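You operate a simulated robot arm through the tools that you are given. There is no shell and no other tool.

Carry out the task below with a simulated robot arm. There is one attempt and no reset: what you move stays moved.

## Task
Drain the washer and lift out its basket.
Fine: dial to 0 first; open the yellow drain lever till the water is gone, then shut it; lid and basket end on the clear bench.
Where things are to end (x, y in the base frame): washer lid within 60 mm of [750, -650]; wash basket within 60 mm of [590, -650].

Only the result counts: the job must be done as asked and must still hold three seconds after the hand-in. Knocking over, shifting, dropping, spilling or breaking anything else fails it. A push-on lid holds only when it is set on centred and level and pressed home; a screw cap is set on level and turned clockwise until tight.

## Robot
A 6-joint arm with a two-finger gripper, fixed in place. Base frame: the origin is on the floor under the middle of its stand, x ahead of it, y to its left, z up; the work surface is at about z = 860. Lengths are in mm, angles in rad, forces in N, time in s.
It reaches about 1298 mm from its shoulder. Its first joint turns from -2.601 to 2.601 rad. Payload 1.57 kg.
The tool frame sits at the grasp point between the pads (the TCP): z along the fingers, y along the line on which they close. The tips reach 21 mm beyond it. The gripper opens to 70 mm; its body begins 50 mm behind the TCP.
Orientation is told as [roll, pitch, yaw] about the base's x, y, z axes, in that order, counted from this pose: with the fingers straight down and closing along the base's y, the tool's x points along the base's -x, its y along +y and its z along -z.

## Interface
- The arm moves only by the tool move_arm. Its argument "motion" is a list of rows, each a list of 7 numbers: the finger opening in mm, from 0 to 70, then the shift along the tool's x, y, z in mm, then the turn, a rotation vector about the tool's x, y, z in rad. In form: [[fingers, x, y, z, wx, wy, wz], ...]. A call has 1 to 20 rows; each row is the pose to reach, as a shift and turn from the pose commanded when the call began, along the tool's axes at that moment. Rows are played at 5 a second. More than 50 mm and 0.15 rad between two rows, or a gripper value outside its range, and nothing of the call is played. Where a pose cannot be reached the arm comes as near as it can. A force on the tool above 40 N (or 10 N above the force at the start of the call, whichever is more), or a blocked arm, ends the call early, and 0.2 s more pass. Each finger travels about 103.7 mm/s and halts on what it meets, pressing with about 30 N; the grip force reading is that of the motor and also rises with nothing between the fingers. The clock runs only during rows and for 0.2 s after the last one: add rows that repeat a pose to give the fingers time. It gives the time, the measured TCP pose, the force on the tool (base axes), the opening and the grip force at its end, in the units of the frame above (readings bear some noise), with the torque about the TCP (base axes, N m) and any sound that the robot's microphone picked up.
- Cameras (640 x 400 px; columns grow to the right, rows downward): "scene" is fixed at [399.2, 500.7, 1633.5]; the picture's right is [-0.97, -0.25, 0.00], its down [-0.11, 0.44, -0.89] and it looks along [0.22, -0.86, -0.46] (base axes); focal length 371 px, centre (320, 200). "wrist" rides on the gripper at [79, 4, -81] in the tool frame; the picture's right is [-0.05, 1.00, 0.00], its down [-0.67, -0.04, -0.74] and it looks along [-0.74, -0.04, 0.67] (tool axes); focal length 256 px, centre (320, 200). There is no depth. A picture from a camera that has moved, and an enlarged one, comes with that camera's place and axes in the base frame and with its lens.
- camera(camera): a new picture of that camera. It takes no simulated time.
- raise_lower(by): slides the trunk up (or, below 0, down) by that many mm; the arm rides with it, the base frame stays. It gives what a move gives, with no picture.
- zoom(camera, box): a new picture of the part [left, top, right, bottom] of that camera's present view, enlarged. It takes no simulated time.
- sign_off(): hands the job in; it is judged then, once.

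Nothing tells you positions but the pictures and the camera data. Unless the task says otherwise, let go and move clear before handing in.

The tools are called after "Emit:" as a command line: name --pt "numbers of a row" for each row, then --argument value for the rest, lists and objects as JSON in quotes. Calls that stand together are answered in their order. move_arm: Moves the arm, as the interface text tells. Its arguments: {"type":"object","properties":{"motion":{"type":"array","items":{"type":"array","items":{"type":"number"}}}},"required":["motion"]} The other tools are called the same way: raise_lower (by) moves the trunk up or down; camera (camera) takes a picture; zoom (camera, box) takes an enlarged picture of a part of a camera's view; sign_off () hands the job in.

At the start:

```text
t: 0.0
position: [285.0, -662.3, 1272.6]
ee_rot: [0.001, 0.0, -0.002]
force: [-0.7, -0.3, 0.2]
wrist_torque: [0.0, 0.0, 0.03]
width: 70.0
grip_force: 0.0
trunk travel left (down, up): [-953.0, 17.0]
```

scene: 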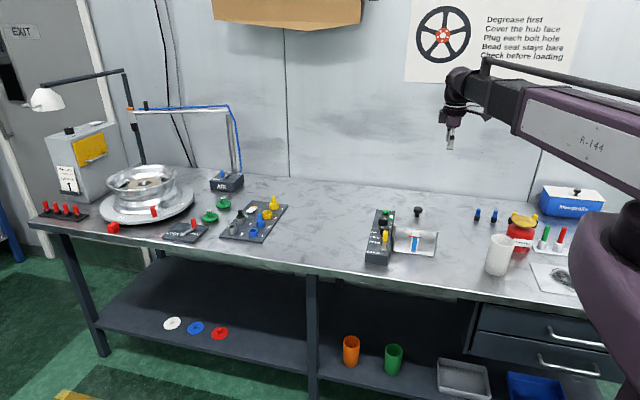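
wrist: 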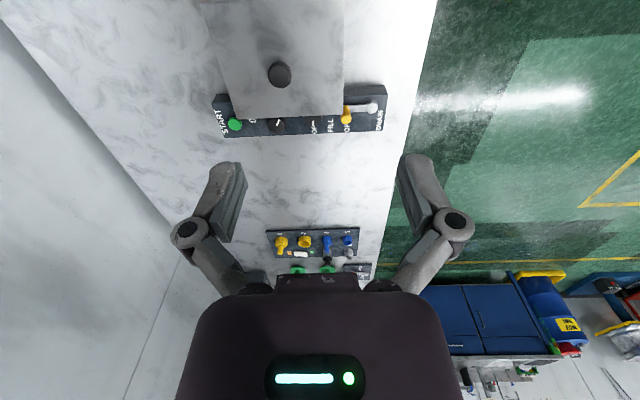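

I see the bench with what looks like a small washer in the middle: a transparent tank, a lid with a dark knob, and a control strip with a dial and a yellow drain lever. I'll zoom in for a closer look before moving.

Emit:
zoom --camera "scene" --box '[340, 180, 480, 280]'

Emit:
zoom --camera "wrist" --box '[180, 0, 420, 150]'

Emit:
zoom --camera "scene" --box '[200, 160, 360, 260]'

```text
4.00 times, centred on (410, 230) of scene
camera zoom: at [399.2, 500.7, 1633.5], right [-0.97, -0.25, 0.0], down [-0.11, 0.44, -0.89], along [0.22, -0.86, -0.46], focal length 1482 px, centre (-40, 80)
```

zoom: 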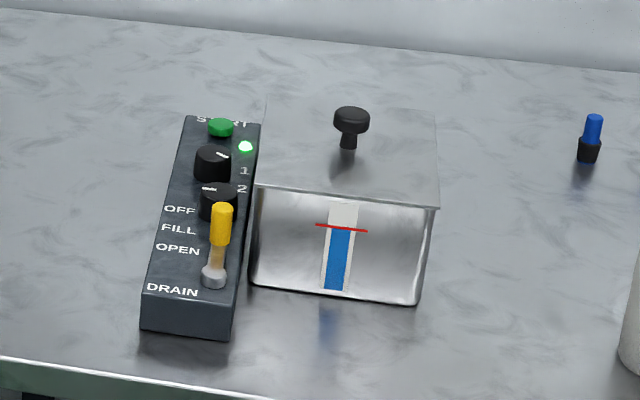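

```text
2.67 times, centred on (300, 75) of wrist
camera zoom: at [206.2, -659.4, 1352.9], right [0.05, 1.0, 0.0], down [0.67, -0.04, 0.74], along [0.74, -0.04, -0.67], focal length 683 px, centre (373, 533)
```

zoom: 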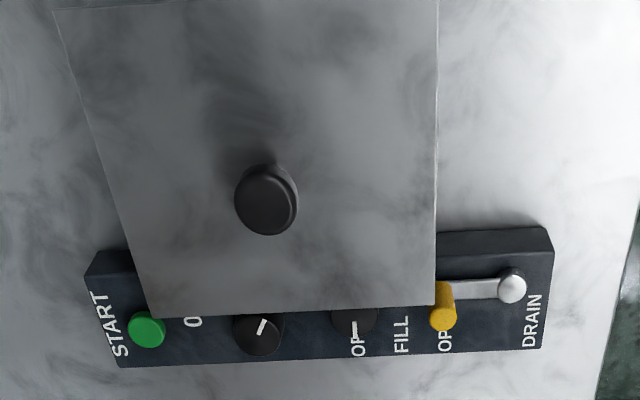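

```text
4.00 times, centred on (280, 210) of scene
camera zoom: at [399.2, 500.7, 1633.5], right [-0.97, -0.25, 0.0], down [-0.11, 0.44, -0.89], along [0.22, -0.86, -0.46], focal length 1482 px, centre (480, 160)
```

zoom: 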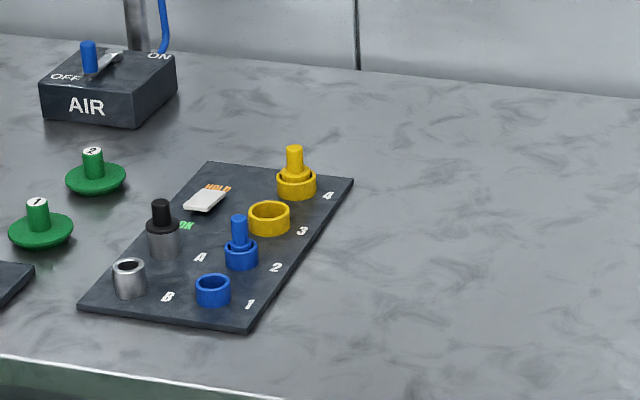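

The washer's control strip sits at about x=430, y=-660, with the tank and lid at about x=320. I'll turn the hand so the wrist camera looks at the strip from the operator side, staying well clear of everything.

Emit:
move_arm --pt "70 -13 13 15 0 0 0.143" --pt "70 -26 26 31 0 0 0.286" --pt "70 -40 40 46 0 0 0.428" --pt "70 -53 53 62 0 0 0.571" --pt "70 -66 66 77 0 0 0.714" --pt "70 -79 79 93 0 0 0.857" --pt "70 -92 92 108 0 0 1.0" --pt "70 -105 105 124 0 0 1.142" --pt "70 -119 119 139 0 0 1.285" --pt "70 -132 132 155 0 0 1.428" --pt "70 -145 145 170 0 0 1.571"

Emit:
camera --camera "wrist"

Emit:
camera --camera "scene"

```text
t: 2.4
position: [431.8, -519.2, 1271.1]
ee_rot: [-0.001, -0.001, -1.575]
force: [0.4, 0.6, 0.5]
wrist_torque: [0.02, 0.01, -0.01]
width: 69.9
grip_force: 0.0
out of reach, approached as far as the arm can: row 1, 2, 3, 4, 5, 6, 7, 8, 9, 10, 11
trunk travel left (down, up): [-953.0, 17.0]
```

```text
taken
camera wrist: at [436.3, -441.6, 1352.9], right [1.0, -0.06, 0.0], down [-0.04, -0.67, 0.74], along [-0.04, -0.74, -0.67], focal length 256 px, centre (320, 200)
```

wrist: 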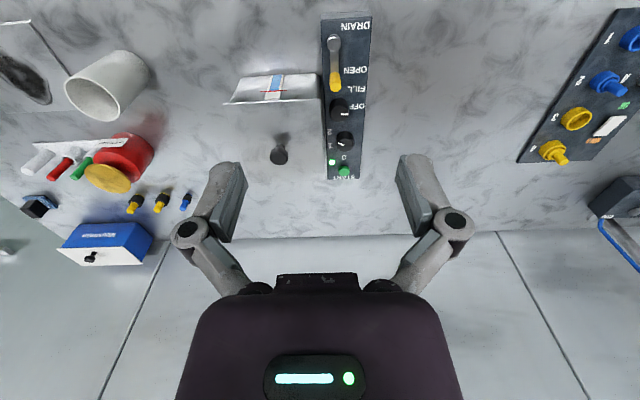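

```text
taken
```

scene: 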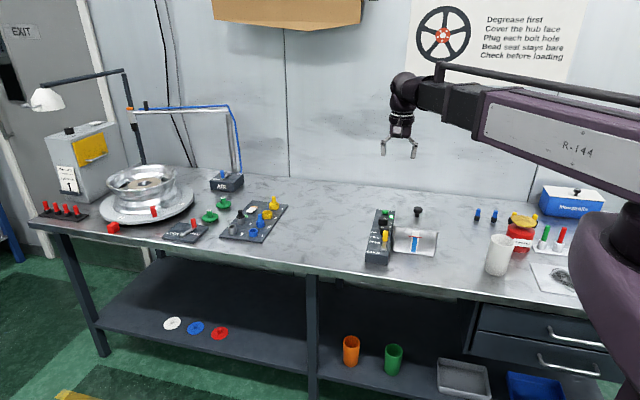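

The arm couldn't go down from here, so I'll lower the trunk. The hand is over the clear area in front of the strip.

Emit:
raise_lower --by -150

Emit:
camera --camera "wrist"

Emit:
camera --camera "scene"

```text
t: 4.2
position: [431.3, -520.3, 1120.8]
ee_rot: [-0.002, 0.001, -1.57]
force: [0.1, -0.4, -0.5]
wrist_torque: [0.01, 0.03, 0.0]
width: 70.0
grip_force: 0.2
trunk travel left (down, up): [-803.0, 167.0]
```

```text
taken
camera wrist: at [435.8, -441.9, 1203.0], right [1.0, -0.05, 0.0], down [-0.04, -0.67, 0.74], along [-0.04, -0.74, -0.67], focal length 256 px, centre (320, 200)
```

wrist: 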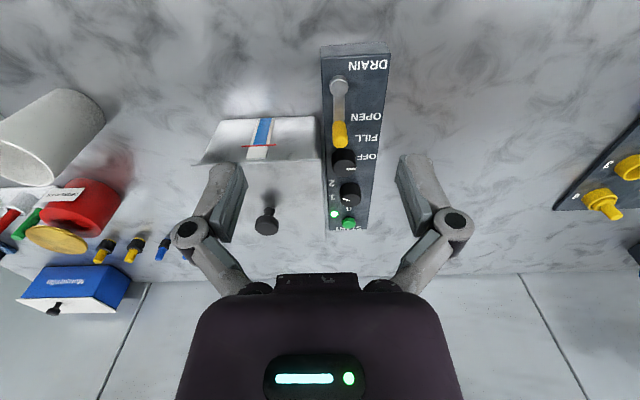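

```text
taken
```

scene: 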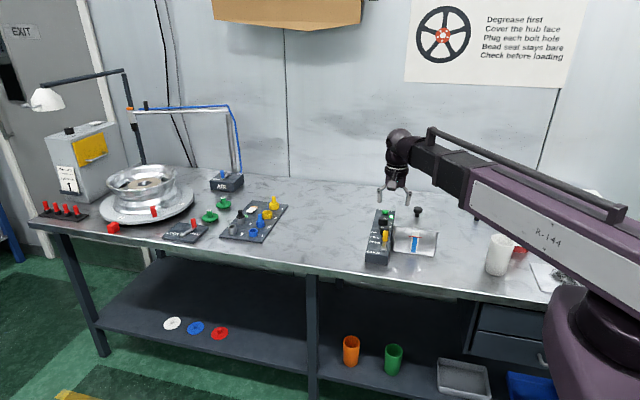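

Emit:
zoom --camera "wrist" --box '[290, 30, 418, 110]'

Emit:
zoom --camera "wrist" --box '[290, 110, 418, 240]'

Emit:
zoom --camera "scene" --box '[356, 190, 452, 275]'

```text
5.00 times, centred on (354, 70) of wrist
camera zoom: at [435.8, -441.9, 1203.0], right [1.0, -0.05, 0.0], down [-0.04, -0.67, 0.74], along [-0.04, -0.74, -0.67], focal length 1280 px, centre (150, 850)
```

zoom: 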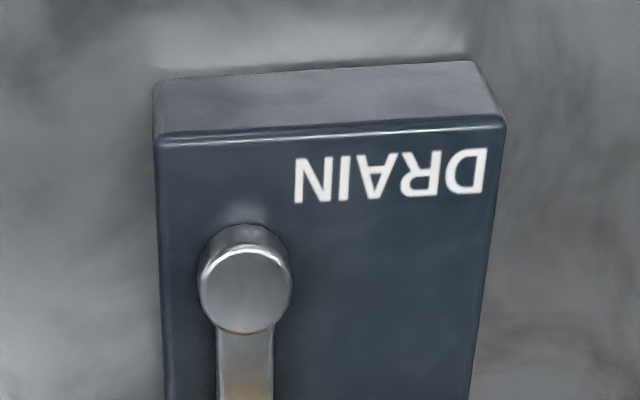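

```text
3.08 times, centred on (354, 175) of wrist
camera zoom: at [435.8, -441.9, 1203.0], right [1.0, -0.05, 0.0], down [-0.04, -0.67, 0.74], along [-0.04, -0.74, -0.67], focal length 788 px, centre (215, 277)
```

zoom: 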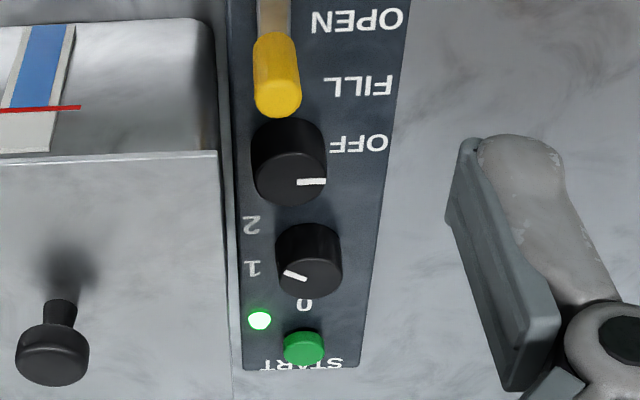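

```text
4.71 times, centred on (404, 232) of scene
camera zoom: at [399.2, 500.7, 1633.5], right [-0.97, -0.25, 0.0], down [-0.11, 0.44, -0.89], along [0.22, -0.86, -0.46], focal length 1744 px, centre (-75, 47)
```

zoom: 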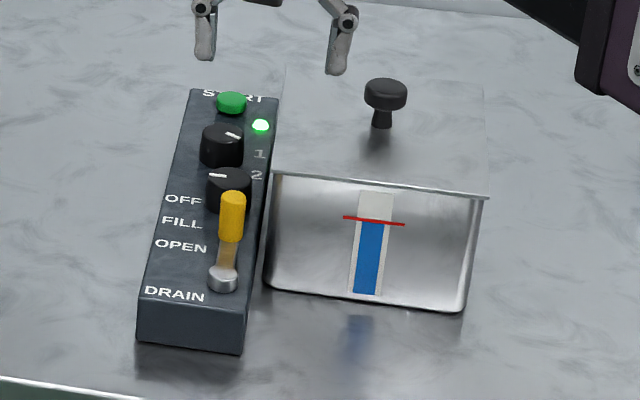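

The views agree now: the 0/1/2 dial is at about (469, -760) with its top at z≈916, pointing at 2. The fill knob is at OFF. The yellow handle is at (450, -631), top z≈938, with its pivot at (450, -577). The lid knob is at (347, -724, 994). I'll go above the dial with the hand pre-turned so the camera stays away from the tank during the 120° turn.

Emit:
move_arm --pt "50 -17 3 0 0 0 0.149" --pt "50 -34 5 0 0 0 0.299" --pt "50 -51 8 0 0 0 0.448" --pt "50 -69 11 0 0 0 0.597" --pt "50 -86 14 0 0 0 0.746" --pt "50 -103 16 0 0 0 0.896" --pt "50 -120 19 0 0 0 1.045" --pt "50 -137 22 0 0 0 1.194" --pt "50 -154 24 0 0 0 1.344" --pt "50 -171 27 0 0 0 1.493" --pt "50 -189 30 0 0 0 1.642" --pt "50 -206 33 0 0 0 1.792" --pt "50 -223 35 0 0 0 1.941" --pt "50 -240 38 0 0 0 2.09" --pt "50 -240 38 0 0 0 2.09"

Emit:
camera --camera "wrist"

Emit:
camera --camera "scene"

```text
t: 7.3
position: [469.0, -758.9, 1122.0]
ee_rot: [0.002, 0.0, 2.621]
force: [-0.2, 0.2, -0.5]
wrist_torque: [0.0, 0.0, -0.03]
width: 50.1
grip_force: 0.1
trunk travel left (down, up): [-803.0, 167.0]
```

```text
taken
camera wrist: at [536.4, -804.6, 1203.1], right [-0.54, -0.84, 0.0], down [-0.56, 0.36, 0.74], along [-0.63, 0.4, -0.67], focal length 256 px, centre (320, 200)
```

wrist: 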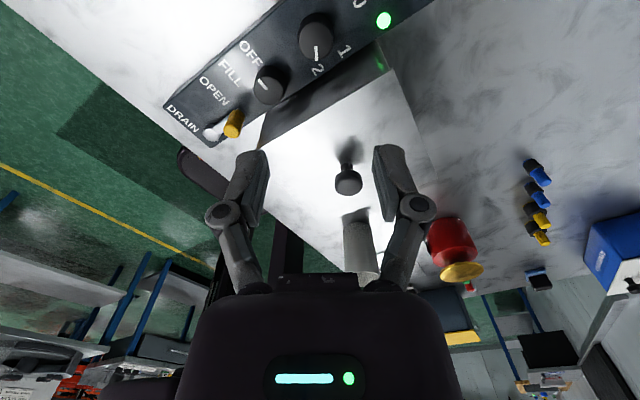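

```text
taken
```

scene: 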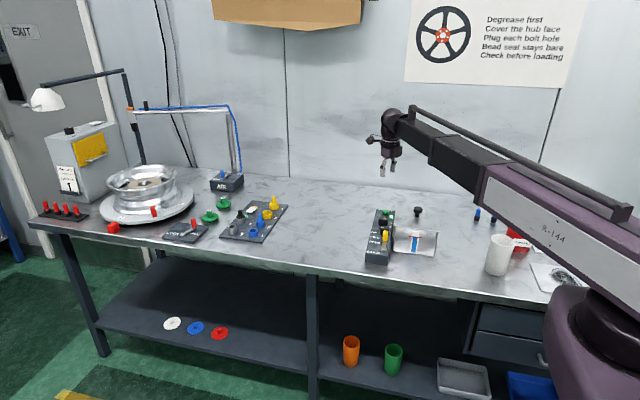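

Emit:
zoom --camera "wrist" --box '[160, 0, 416, 160]'

Emit:
zoom --camera "wrist" --box '[260, 0, 388, 80]'

```text
2.50 times, centred on (288, 80) of wrist
camera zoom: at [536.4, -804.6, 1203.1], right [-0.54, -0.84, 0.0], down [-0.56, 0.36, 0.74], along [-0.63, 0.4, -0.67], focal length 640 px, centre (400, 500)
```

zoom: 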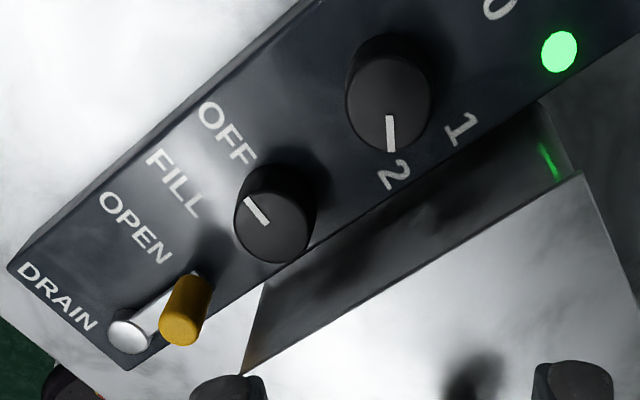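

```text
5.00 times, centred on (324, 40) of wrist
camera zoom: at [536.4, -804.6, 1203.1], right [-0.54, -0.84, 0.0], down [-0.56, 0.36, 0.74], along [-0.63, 0.4, -0.67], focal length 1280 px, centre (300, 1000)
```

zoom: 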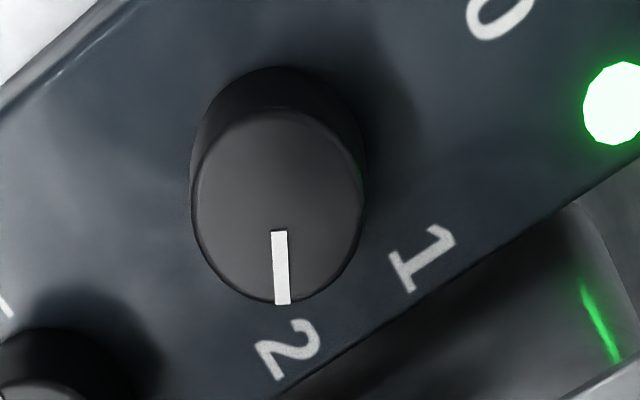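

The dial top centre is at about (467.5, -757.5, 916), diameter 34 mm, and the panel is at z≈893. I'll descend partway over it using the arm.

Emit:
move_arm --pt "50 0 0 25 0 0 0" --pt "50 0 0 50 0 0 0" --pt "50 0 0 75 0 0 0" --pt "50 0 0 100 0 0 0" --pt "50 0 0 125 0 0 0" --pt "50 0 0 150 0 0 0"

Emit:
camera --camera "scene"

```text
t: 8.8
position: [470.0, -759.8, 1122.8]
ee_rot: [-0.001, 0.0, 2.621]
force: [0.2, -0.4, 0.6]
wrist_torque: [0.0, 0.0, 0.01]
width: 49.9
grip_force: 0.1
out of reach, approached as far as the arm can: row 1, 2, 3, 4, 5, 6
trunk travel left (down, up): [-803.0, 167.0]
```

```text
taken
```

scene: 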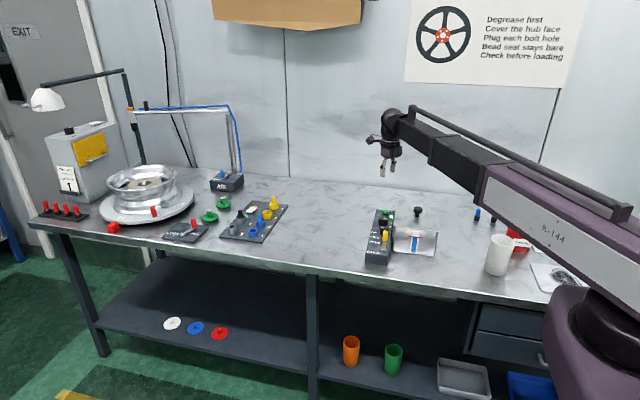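

The arm is at its own lower limit, so I'll use the trunk to descend, in stages, checking clearance.

Emit:
raise_lower --by -150

Emit:
camera --camera "scene"

Emit:
camera --camera "wrist"

Emit:
zoom --camera "scene" --box '[340, 130, 468, 270]'

```text
t: 10.5
position: [469.9, -759.9, 972.9]
ee_rot: [0.0, 0.0, 2.621]
force: [-0.4, -0.7, 1.2]
wrist_torque: [0.01, 0.0, -0.03]
width: 49.9
grip_force: 0.0
trunk travel left (down, up): [-653.0, 317.0]
```

```text
taken
```

scene: 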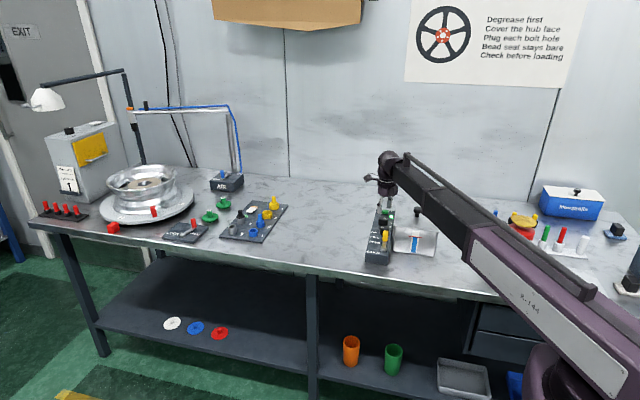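

```text
taken
camera wrist: at [536.6, -804.5, 1053.0], right [-0.54, -0.84, 0.0], down [-0.56, 0.36, 0.74], along [-0.63, 0.4, -0.67], focal length 256 px, centre (320, 200)
```

wrist: 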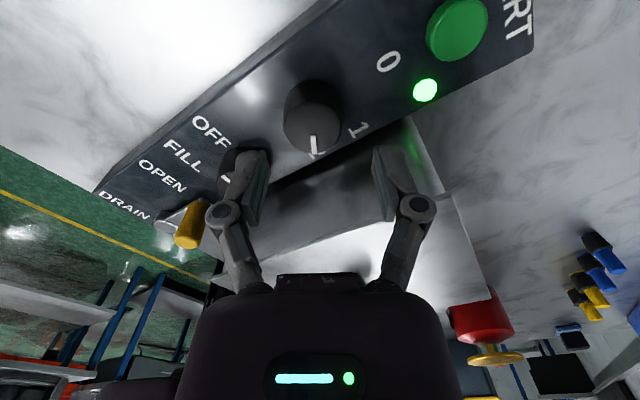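

```text
2.86 times, centred on (404, 200) of scene
camera zoom: at [399.2, 500.7, 1633.5], right [-0.97, -0.25, 0.0], down [-0.11, 0.44, -0.89], along [0.22, -0.86, -0.46], focal length 1059 px, centre (80, 200)
```

zoom: 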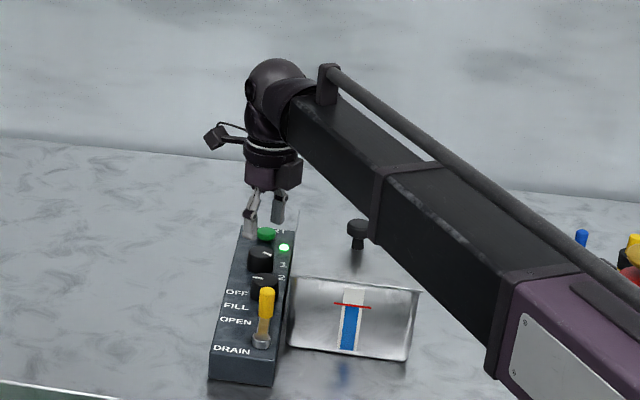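

Clearance looks fine: the link is well above the lid knob. I'll raise the hand with the arm and lower the trunk by the same amount, so the arm has downward travel of its own for fine work.

Emit:
move_arm --pt "50 0 0 -20 0 0 0" --pt "50 0 0 -40 0 0 0" --pt "50 0 0 -60 0 0 0" --pt "50 0 0 -80 0 0 0" --pt "50 0 0 -100 0 0 0"

Emit:
raise_lower --by -100

Emit:
camera --camera "scene"

```text
t: 11.7
position: [468.9, -760.4, 972.0]
ee_rot: [0.0, 0.0, 2.622]
force: [0.4, -0.8, -0.6]
wrist_torque: [0.01, 0.01, -0.03]
width: 50.2
grip_force: 0.0
out of reach, approached as far as the arm can: row 1, 2, 3, 4, 5
trunk travel left (down, up): [-653.0, 317.0]
```

```text
t: 12.5
position: [468.7, -758.8, 915.4]
ee_rot: [0.003, 0.008, 2.622]
force: [4.1, -7.1, 60.8]
wrist_torque: [-0.21, 0.38, 0.24]
width: 50.0
grip_force: 32.3
trunk travel left (down, up): [-593.0, 377.0]
stopped: the force on the tool passed its limit at 114 N (the readings are from after the stop); the commanded pose is now the measured one
```

```text
taken
```

scene: 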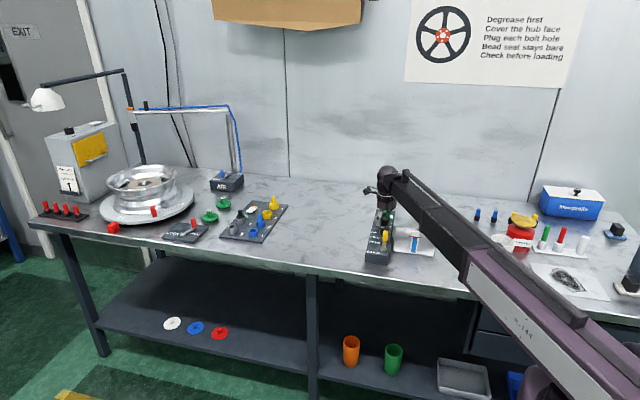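

My mistake: the arm did not rise as I'd planned (its height comes only from the trunk), so the trunk move pressed the fingertips onto the panel. I'll back off 5 mm at once and check that nothing has changed.

Emit:
raise_lower --by 5

Emit:
camera --camera "wrist"

Emit:
zoom --camera "scene" --box '[340, 130, 468, 270]'

```text
t: 13.1
position: [469.4, -761.8, 916.6]
ee_rot: [0.002, 0.004, 2.622]
force: [0.3, -0.6, 0.2]
wrist_torque: [0.08, -0.02, 0.0]
width: 49.8
grip_force: 0.1
trunk travel left (down, up): [-598.0, 372.0]
```

```text
taken
camera wrist: at [537.2, -805.3, 998.3], right [-0.54, -0.84, 0.0], down [-0.56, 0.36, 0.74], along [-0.62, 0.4, -0.67], focal length 256 px, centre (320, 200)
```

wrist: 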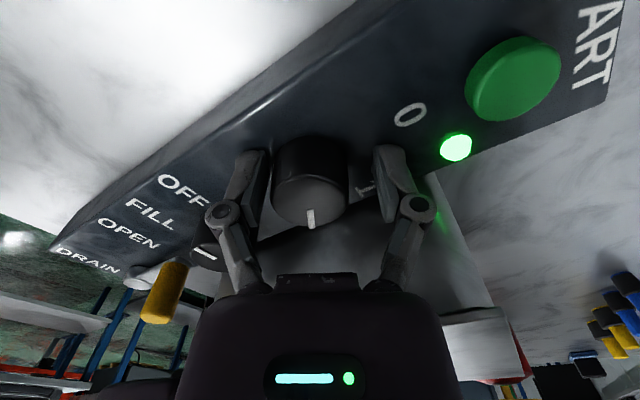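

```text
2.86 times, centred on (404, 200) of scene
camera zoom: at [399.2, 500.7, 1633.5], right [-0.97, -0.25, 0.0], down [-0.11, 0.44, -0.89], along [0.22, -0.86, -0.46], focal length 1059 px, centre (80, 200)
```

zoom: 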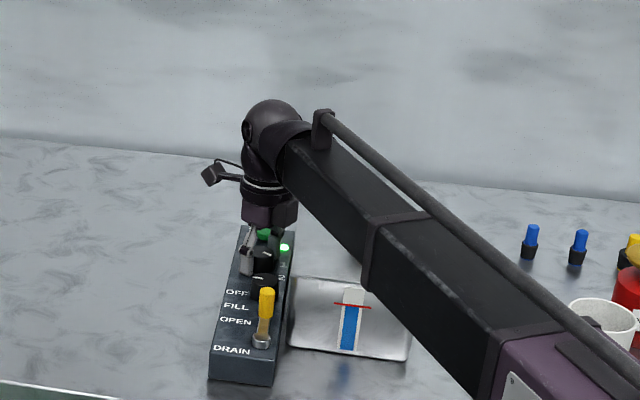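

Only the contact force went away on lifting; the dial, lever and water level look unchanged. I'll raise 2 mm more for clearance, then centre on the dial and close.

Emit:
raise_lower --by 2

```text
t: 13.6
position: [469.8, -761.5, 919.1]
ee_rot: [0.002, 0.003, 2.621]
force: [0.1, -0.6, -0.5]
wrist_torque: [0.03, -0.02, 0.0]
width: 50.1
grip_force: 0.0
trunk travel left (down, up): [-600.0, 370.0]
```

Emit:
move_arm --pt "50 -2 -2 0 0 0 0" --pt "50 -3.5 -3 0 0 0 0" --pt "42 -3.5 -3 0 0 0 0" --pt "36 -3.5 -3 0 0 0 0" --pt "28 -3.5 -3 0 0 0 0" --pt "28 -3.5 -3 0 0 0 0"

Emit:
zoom --camera "wrist" --box '[200, 100, 440, 250]'

```text
t: 15.0
position: [470.3, -754.8, 918.8]
ee_rot: [0.0, 0.004, 2.624]
force: [4.5, 7.8, 1.1]
wrist_torque: [0.36, -0.17, 0.01]
width: 35.7
grip_force: 32.0
trunk travel left (down, up): [-600.0, 370.0]
```

```text
2.67 times, centred on (320, 175) of wrist
camera zoom: at [536.8, -799.5, 1000.9], right [-0.54, -0.84, 0.0], down [-0.56, 0.36, 0.74], along [-0.62, 0.4, -0.67], focal length 683 px, centre (320, 267)
```

zoom: 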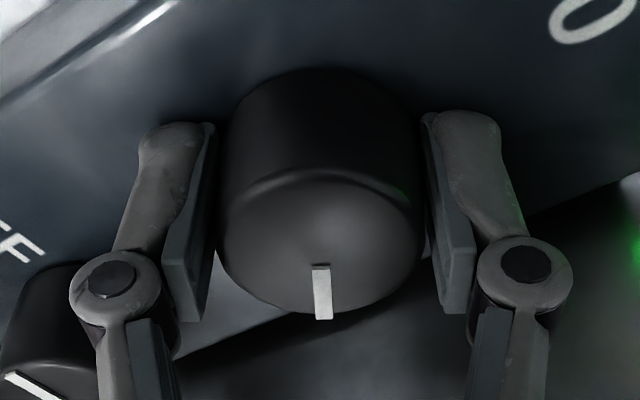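

Gripped (width 35.7 mm). I'll turn the dial 120° counter-clockwise seen from above, from 2 back to 0, easing the small side load.

Emit:
move_arm --pt "28 0 -1.5 0 0 0 -0.1" --pt "28 0 -1.5 0 0 0 -0.24" --pt "28 0 -1.5 0 0 0 -0.38" --pt "28 0 -1.5 0 0 0 -0.52" --pt "28 0 -1.5 0 0 0 -0.66" --pt "28 0 -1.5 0 0 0 -0.8" --pt "28 0 -1.5 0 0 0 -0.94" --pt "28 0 -1.5 0 0 0 -1.08" --pt "28 0 -1.5 0 0 0 -1.22" --pt "28 0 -1.5 0 0 0 -1.36" --pt "28 0 -1.5 0 0 0 -1.5" --pt "28 0 -1.5 0 0 0 -1.64" --pt "28 0 -1.5 0 0 0 -1.78" --pt "28 0 -1.5 0 0 0 -1.92" --pt "28 0 -1.5 0 0 0 -2.03" --pt "28 0 -1.5 0 0 0 -2.09" --pt "28 0 -1.5 0 0 0 -2.09"

Emit:
camera --camera "wrist"

Emit:
zoom --camera "scene" --box '[340, 180, 468, 270]'

```text
t: 18.6
position: [468.6, -753.5, 919.4]
ee_rot: [0.002, -0.001, -1.568]
force: [-4.2, 18.7, -8.7]
wrist_torque: [-0.14, 0.05, 0.02]
width: 35.7
grip_force: 32.0
trunk travel left (down, up): [-600.0, 370.0]
```

```text
taken
camera wrist: at [473.7, -676.2, 1000.6], right [1.0, -0.05, 0.0], down [-0.04, -0.67, 0.75], along [-0.04, -0.74, -0.67], focal length 256 px, centre (320, 200)
```

wrist: 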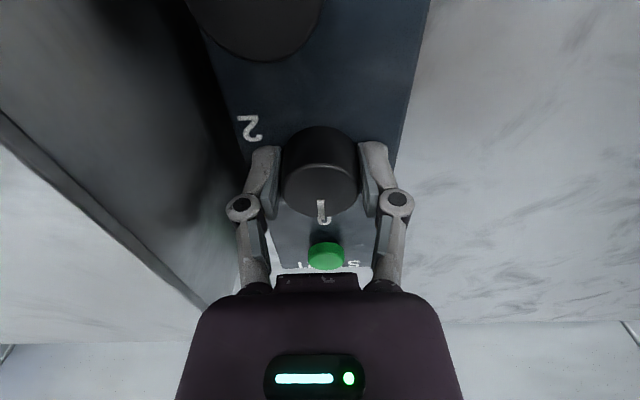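

```text
4.44 times, centred on (404, 225) of scene
camera zoom: at [399.2, 500.7, 1633.5], right [-0.97, -0.25, 0.0], down [-0.11, 0.44, -0.89], along [0.22, -0.86, -0.46], focal length 1647 px, centre (-53, 89)
```

zoom: 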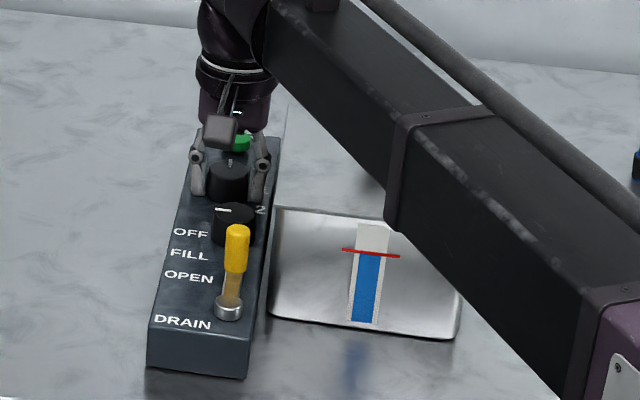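

Emit:
zoom --camera "wrist" --box '[220, 100, 420, 275]'

Emit:
move_arm --pt "38 0 0 0 0 0 0" --pt "44 0 0 0 0 0 0" --pt "44 0 0 0 0 0 0"

Emit:
zoom --camera "wrist" --box '[220, 100, 420, 275]'

```text
2.29 times, centred on (320, 188) of wrist
camera zoom: at [473.7, -676.2, 1000.6], right [1.0, -0.05, 0.0], down [-0.04, -0.67, 0.75], along [-0.04, -0.74, -0.67], focal length 585 px, centre (320, 229)
```

zoom: 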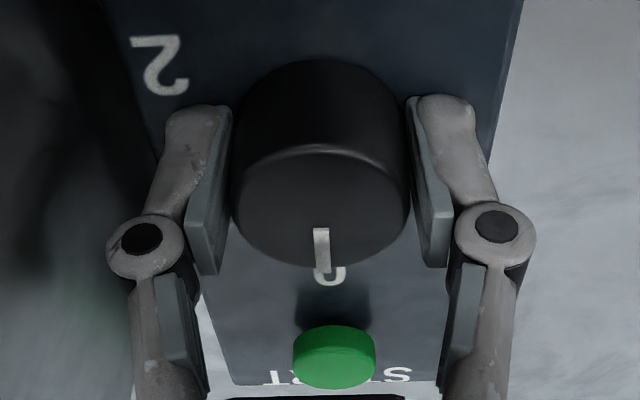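

```text
t: 19.4
position: [469.5, -756.3, 918.6]
ee_rot: [0.0, -0.001, -1.57]
force: [-0.1, -0.4, 0.1]
wrist_torque: [-0.02, -0.02, 0.0]
width: 43.8
grip_force: 0.0
trunk travel left (down, up): [-600.0, 370.0]
```

```text
2.29 times, centred on (320, 188) of wrist
camera zoom: at [473.9, -677.7, 1000.1], right [1.0, -0.05, 0.0], down [-0.04, -0.66, 0.75], along [-0.04, -0.75, -0.67], focal length 585 px, centre (320, 229)
```

zoom: 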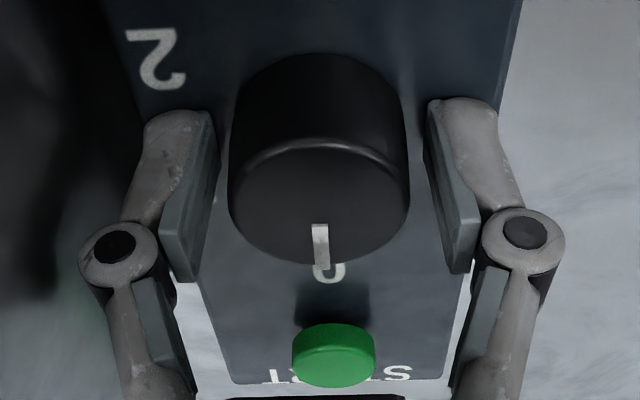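

The dial now points to 0 and is released. I'll raise the hand clear before moving to the lever.

Emit:
raise_lower --by 80

```text
t: 20.6
position: [469.6, -755.6, 998.5]
ee_rot: [-0.001, -0.001, -1.571]
force: [0.7, 0.6, -0.2]
wrist_torque: [-0.02, 0.03, 0.0]
width: 44.0
grip_force: 0.1
trunk travel left (down, up): [-680.0, 290.0]
```

Emit:
move_arm --pt "36 11 -2 0 0 0 0.143" --pt "36 23 -3 0 0 0 0.286" --pt "36 34 -5 0 0 0 0.428" --pt "36 45 -7 0 0 0 0.571" --pt "36 57 -9 0 0 0 0.714" --pt "36 68 -10 0 0 0 0.857" --pt "36 79 -12 0 0 0 1.0" --pt "36 91 -14 0 0 0 1.142" --pt "36 102 -15 0 0 0 1.285" --pt "36 113 -17 0 0 0 1.428" --pt "36 125 -19 0 0 0 1.571" --pt "36 125 -19 0 0 0 1.571"

Emit:
camera --camera "wrist"

Emit:
zoom --camera "scene" --box '[340, 160, 468, 270]'

```text
t: 23.2
position: [449.2, -630.8, 999.6]
ee_rot: [0.002, 0.002, 3.139]
force: [-0.4, 0.1, -0.3]
wrist_torque: [-0.02, -0.01, 0.01]
width: 35.9
grip_force: 0.1
trunk travel left (down, up): [-680.0, 290.0]
```

```text
taken
camera wrist: at [529.6, -635.7, 1080.5], right [-0.06, -1.0, 0.0], down [-0.67, 0.04, 0.74], along [-0.74, 0.04, -0.67], focal length 256 px, centre (320, 200)
```

wrist: 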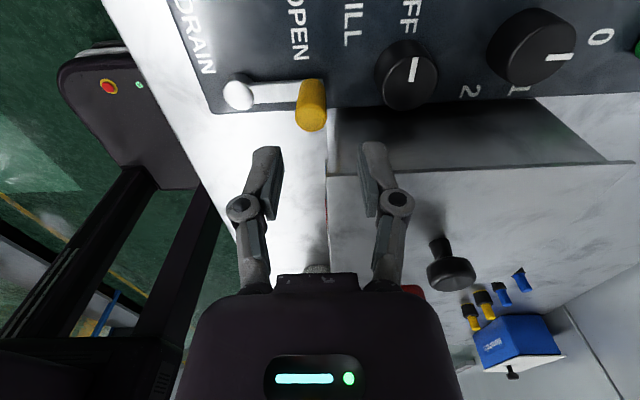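

```text
3.64 times, centred on (404, 215) of scene
camera zoom: at [399.2, 500.7, 1633.5], right [-0.97, -0.25, 0.0], down [-0.11, 0.44, -0.89], along [0.22, -0.86, -0.46], focal length 1348 px, centre (14, 146)
```

zoom: 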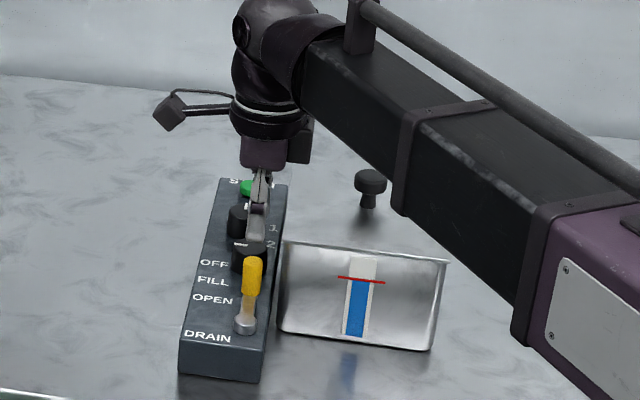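

Emit:
zoom --camera "wrist" --box '[220, 60, 380, 160]'

```text
4.00 times, centred on (300, 110) of wrist
camera zoom: at [529.6, -635.7, 1080.5], right [-0.06, -1.0, 0.0], down [-0.67, 0.04, 0.74], along [-0.74, 0.04, -0.67], focal length 1024 px, centre (400, 560)
```

zoom: 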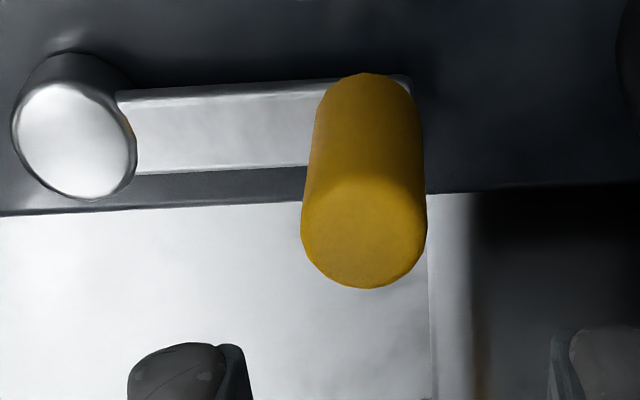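

The handle top is at about (449, -628) and the pivot at about (449, -575). I'll make a small alignment shift, then lower around the handle.

Emit:
move_arm --pt "36 -0.5 -2.5 0 0 0 0" --pt "36 -0.5 -2.5 0 0 0 0"

```text
t: 23.8
position: [450.2, -627.9, 998.8]
ee_rot: [0.003, 0.001, 3.142]
force: [-0.2, 0.2, 0.2]
wrist_torque: [-0.01, 0.01, -0.02]
width: 36.3
grip_force: 0.2
trunk travel left (down, up): [-680.0, 290.0]
```

Emit:
raise_lower --by -64

Emit:
camera --camera "wrist"

Emit:
zoom --camera "scene" --box '[340, 160, 468, 270]'

```text
t: 24.8
position: [450.1, -628.3, 934.6]
ee_rot: [0.002, 0.002, 3.142]
force: [-0.3, 0.1, 0.5]
wrist_torque: [0.01, -0.02, -0.01]
width: 35.9
grip_force: 0.0
trunk travel left (down, up): [-616.0, 354.0]
```

```text
taken
camera wrist: at [529.2, -633.1, 1016.6], right [-0.05, -1.0, 0.0], down [-0.67, 0.04, 0.74], along [-0.74, 0.04, -0.67], focal length 256 px, centre (320, 200)
```

wrist: 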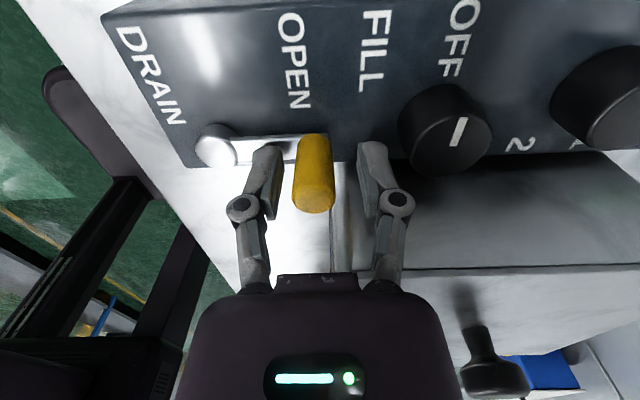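

```text
3.64 times, centred on (404, 215) of scene
camera zoom: at [399.2, 500.7, 1633.5], right [-0.97, -0.25, 0.0], down [-0.11, 0.44, -0.89], along [0.22, -0.86, -0.46], focal length 1348 px, centre (14, 146)
```

zoom: 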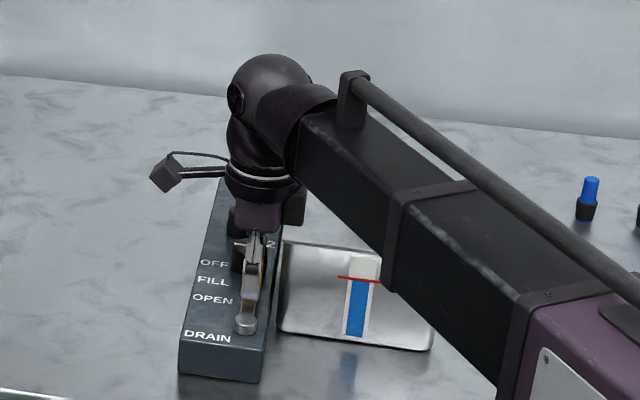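

The handle is centred between the fingers. Closing on it.

Emit:
move_arm --pt "28 0 -1 0 0 0 0" --pt "20 0 -1 0 0 0 0" --pt "12 0 -1 0 0 0 0" --pt "12 0 -1 0 0 0 0"

Emit:
camera --camera "wrist"

```text
t: 25.8
position: [449.7, -623.7, 935.4]
ee_rot: [-0.001, 0.002, -3.141]
force: [-0.3, 14.7, -7.3]
wrist_torque: [0.26, -0.11, 0.08]
width: 17.5
grip_force: 31.5
trunk travel left (down, up): [-616.0, 354.0]
```

```text
taken
camera wrist: at [529.0, -630.5, 1016.7], right [-0.05, -1.0, 0.0], down [-0.67, 0.04, 0.74], along [-0.74, 0.04, -0.67], focal length 256 px, centre (320, 200)
```

wrist: 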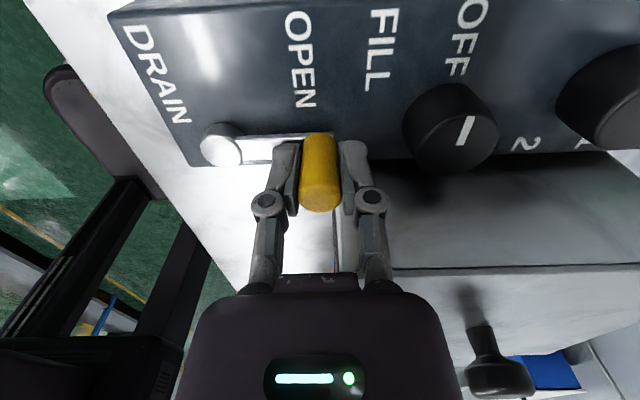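

Gripped. I'll start swinging the handle towards +x about its pivot, a short arc first, to confirm it moves freely that way.

Emit:
move_arm --pt "12 0 -2 0 0 0 0" --pt "12 5.3 -2.3 0 0 0 -0.1" --pt "12 10.5 -3.1 0 0 0 -0.2" --pt "12 15.7 -4.4 0 0 0 -0.3" --pt "12 20.6 -6.2 0 0 0 -0.4" --pt "12 25.4 -8.5 0 0 0 -0.5" --pt "12 25.4 -8.5 0 0 0 -0.5"

Emit:
camera --camera "wrist"

Emit:
zoom --camera "scene" --box '[340, 160, 468, 270]'

```text
t: 27.4
position: [474.1, -616.8, 935.2]
ee_rot: [0.003, 0.0, -2.641]
force: [0.1, -5.3, 6.7]
wrist_torque: [-0.23, 0.19, 0.12]
width: 17.5
grip_force: 32.3
trunk travel left (down, up): [-616.0, 354.0]
```

```text
taken
camera wrist: at [547.0, -584.9, 1016.7], right [0.43, -0.9, 0.0], down [-0.6, -0.29, 0.74], along [-0.67, -0.32, -0.67], focal length 256 px, centre (320, 200)
```

wrist: 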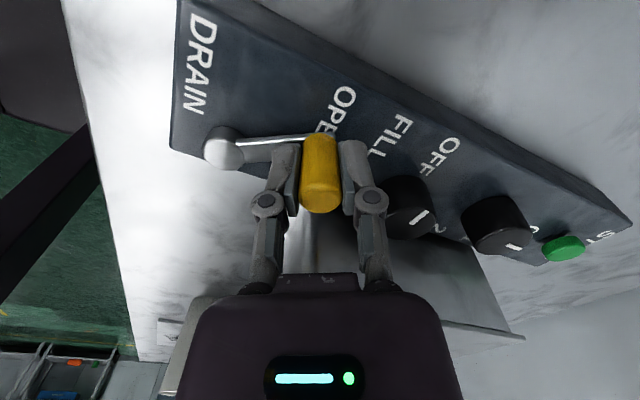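

```text
3.64 times, centred on (404, 215) of scene
camera zoom: at [399.2, 500.7, 1633.5], right [-0.97, -0.25, 0.0], down [-0.11, 0.44, -0.89], along [0.22, -0.86, -0.46], focal length 1348 px, centre (14, 146)
```

zoom: 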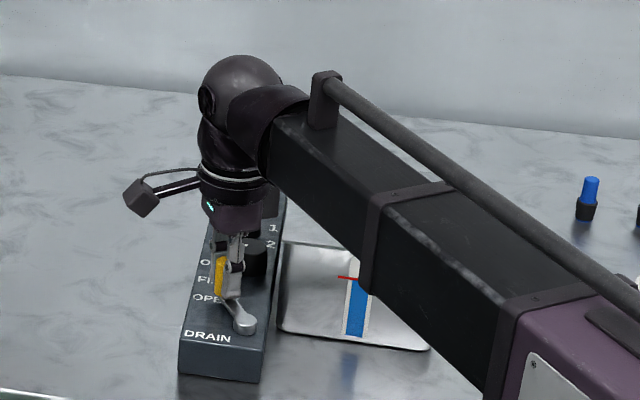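

The lever moves freely. Continuing the arc to a quarter turn.

Emit:
move_arm --pt "12 6.4 0.6 0 0 0 -0.12" --pt "12 12.6 -0.5 0 0 0 -0.24" --pt "12 18.7 -2.4 0 0 0 -0.36" --pt "12 24.5 -5.0 0 0 0 -0.48" --pt "12 29.9 -8.3 0 0 0 -0.6" --pt "12 35.0 -12.2 0 0 0 -0.72" --pt "12 39.5 -16.7 0 0 0 -0.84" --pt "12 43.4 -21.6 0 0 0 -0.96" --pt "12 46.5 -26.6 0 0 0 -1.07" --pt "12 46.5 -26.6 0 0 0 -1.07"

Emit:
camera --camera "wrist"

Emit:
zoom --camera "scene" --box '[340, 160, 468, 270]'

```text
t: 29.6
position: [503.7, -573.9, 935.0]
ee_rot: [0.002, -0.002, -1.571]
force: [-0.3, -0.3, 0.0]
wrist_torque: [0.01, -0.04, -0.03]
width: 11.9
grip_force: 0.1
trunk travel left (down, up): [-616.0, 354.0]
```

```text
taken
camera wrist: at [507.9, -494.5, 1016.3], right [1.0, -0.05, 0.0], down [-0.04, -0.66, 0.75], along [-0.04, -0.75, -0.67], focal length 256 px, centre (320, 200)
```

wrist: 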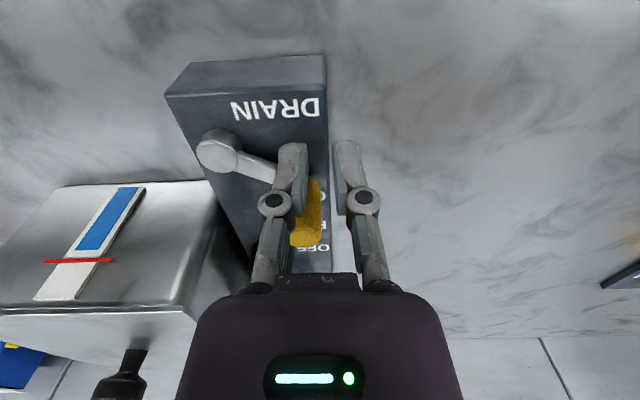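

```text
3.64 times, centred on (404, 215) of scene
camera zoom: at [399.2, 500.7, 1633.5], right [-0.97, -0.25, 0.0], down [-0.11, 0.44, -0.89], along [0.22, -0.86, -0.46], focal length 1348 px, centre (14, 146)
```

zoom: 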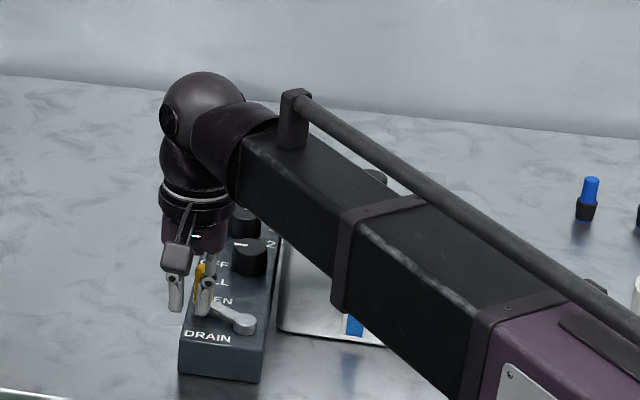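

The lever reached its stop near the OPEN mark (about 45°) and the fingers slid off the handle. The gauge seems to have dropped slightly. I'll hold still for a couple of seconds and look at the level.

Emit:
move_arm --pt "12 0 0 0 0 0 0" --pt "12 0 0 0 0 0 0" --pt "12 0 0 0 0 0 0" --pt "12 0 0 0 0 0 0" --pt "12 0 0 0 0 0 0" --pt "12 0 0 0 0 0 0" --pt "12 0 0 0 0 0 0" --pt "12 0 0 0 0 0 0" --pt "12 0 0 0 0 0 0" --pt "12 0 0 0 0 0 0"

Emit:
zoom --camera "wrist" --box '[20, 60, 340, 310]'

```text
t: 31.8
position: [502.8, -573.7, 935.4]
ee_rot: [0.003, 0.0, -1.573]
force: [-0.9, 0.2, 0.6]
wrist_torque: [0.01, 0.0, 0.01]
width: 11.9
grip_force: 0.1
trunk travel left (down, up): [-616.0, 354.0]
```

```text
1.60 times, centred on (180, 185) of wrist
camera zoom: at [507.9, -494.8, 1016.2], right [1.0, -0.05, 0.0], down [-0.04, -0.66, 0.75], along [-0.04, -0.75, -0.67], focal length 410 px, centre (544, 224)
```

zoom: 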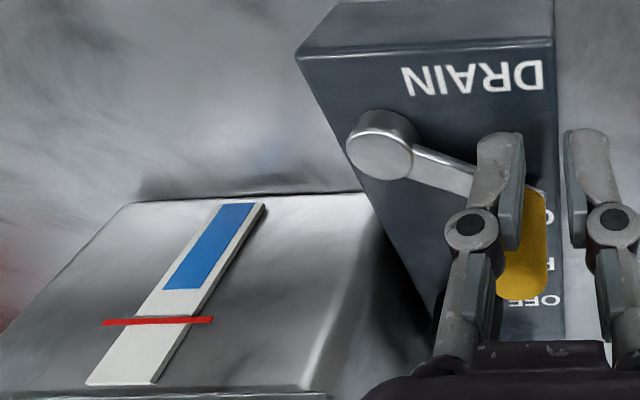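

Draining is under way. While it drains, I'll lift the hand clear to get a good view of the lever and gauge.

Emit:
raise_lower --by 80

Emit:
camera --camera "wrist"

```text
t: 33.0
position: [503.1, -573.5, 1015.0]
ee_rot: [0.004, -0.002, -1.573]
force: [-0.2, 0.2, 0.9]
wrist_torque: [-0.03, 0.0, 0.02]
width: 11.8
grip_force: 0.0
trunk travel left (down, up): [-696.0, 274.0]
```

```text
taken
camera wrist: at [507.9, -494.8, 1096.1], right [1.0, -0.05, 0.0], down [-0.04, -0.66, 0.75], along [-0.04, -0.75, -0.67], focal length 256 px, centre (320, 200)
```

wrist: 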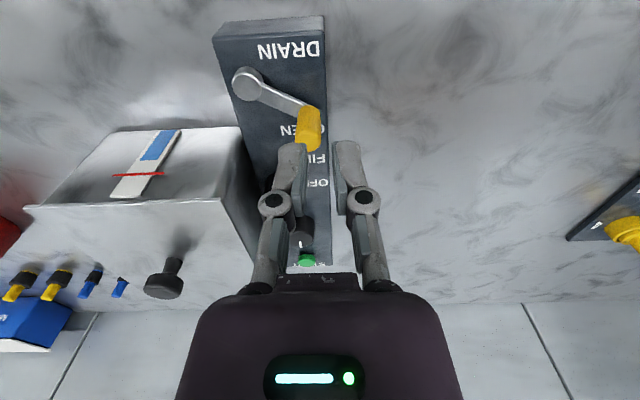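

Emit:
zoom --camera "wrist" --box '[200, 10, 360, 160]'

Emit:
zoom --camera "scene" --box '[340, 180, 468, 270]'

```text
2.67 times, centred on (280, 85) of wrist
camera zoom: at [507.9, -494.8, 1096.1], right [1.0, -0.05, 0.0], down [-0.04, -0.66, 0.75], along [-0.04, -0.75, -0.67], focal length 683 px, centre (427, 507)
```

zoom: 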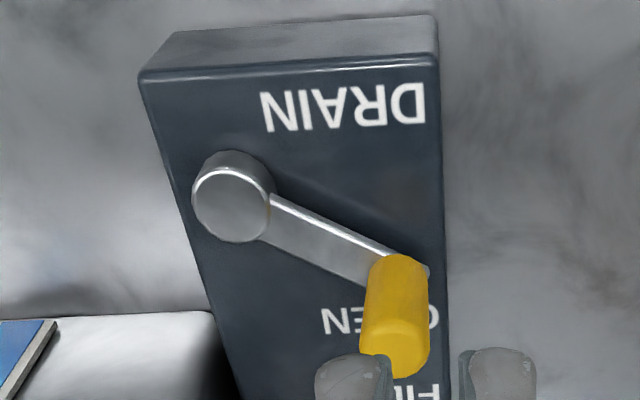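

```text
4.44 times, centred on (404, 225) of scene
camera zoom: at [399.2, 500.7, 1633.5], right [-0.97, -0.25, 0.0], down [-0.11, 0.44, -0.89], along [0.22, -0.86, -0.46], focal length 1647 px, centre (-53, 89)
```

zoom: 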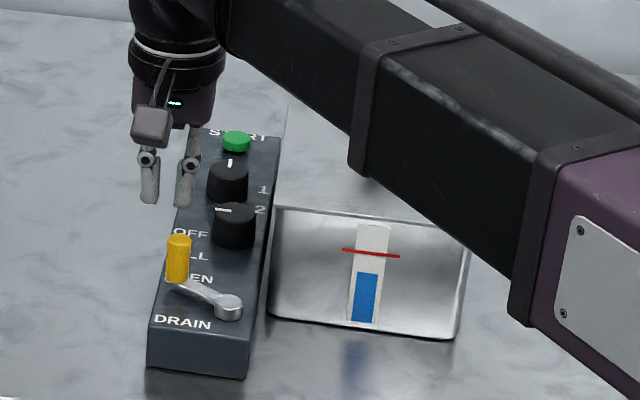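

The lever is at OPEN (about 60° from closed), with the handle at about (494, -604), and the water is dropping. I'll position above the handle with fingers open, aligned radially, and wait for it to empty.

Emit:
move_arm --pt "38 -8 -2 0 0 0 0.131" --pt "38 -15 -4.5 0 0 0 0.262" --pt "38 -22 -7 0 0 0 0.393" --pt "38 -29.5 -9 0 0 0 0.524" --pt "38 -29.5 -9 0 0 0 0.524" --pt "38 -29.5 -9 0 0 0 0.524" --pt "38 -29.5 -9 0 0 0 0.524" --pt "38 -29.5 -9 0 0 0 0.524" --pt "38 -29.5 -9 0 0 0 0.524" --pt "38 -29.5 -9 0 0 0 0.524" --pt "38 -29.5 -9 0 0 0 0.524" --pt "38 -29.5 -9 0 0 0 0.524" --pt "38 -29.5 -9 0 0 0 0.524" --pt "38 -29.5 -9 0 0 0 0.524" --pt "38 -29.5 -9 0 0 0 0.524" --pt "38 -29.5 -9 0 0 0 0.524" --pt "38 -29.5 -9 0 0 0 0.524" --pt "38 -29.5 -9 0 0 0 0.524" --pt "38 -29.5 -9 0 0 0 0.524" --pt "38 -29.5 -9 0 0 0 0.524"

Emit:
camera --camera "wrist"

Emit:
zoom --camera "scene" --box '[340, 180, 468, 270]'

```text
t: 37.2
position: [493.7, -605.1, 1014.8]
ee_rot: [0.004, -0.002, -2.096]
force: [-0.7, -0.1, 0.8]
wrist_torque: [0.0, -0.01, 0.0]
width: 38.0
grip_force: 0.0
trunk travel left (down, up): [-696.0, 274.0]
```

```text
taken
camera wrist: at [537.2, -537.8, 1096.3], right [0.84, -0.55, 0.0], down [-0.37, -0.56, 0.75], along [-0.41, -0.63, -0.67], focal length 256 px, centre (320, 200)
```

wrist: 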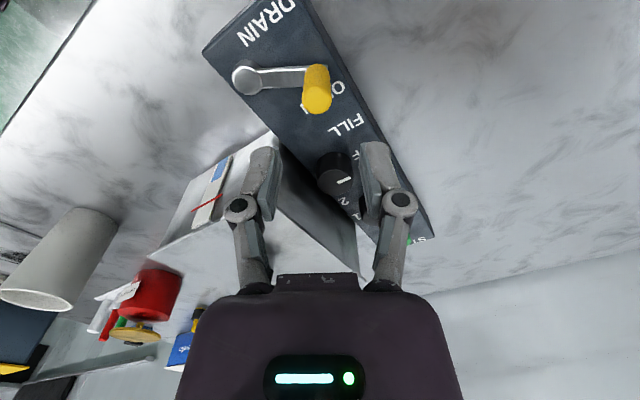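

```text
4.44 times, centred on (404, 225) of scene
camera zoom: at [399.2, 500.7, 1633.5], right [-0.97, -0.25, 0.0], down [-0.11, 0.44, -0.89], along [0.22, -0.86, -0.46], focal length 1647 px, centre (-53, 89)
```

zoom: 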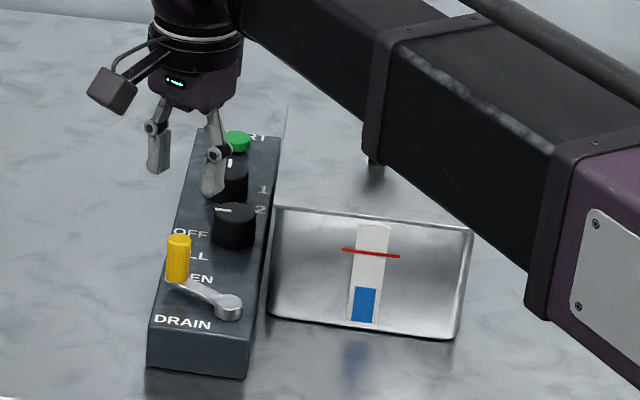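

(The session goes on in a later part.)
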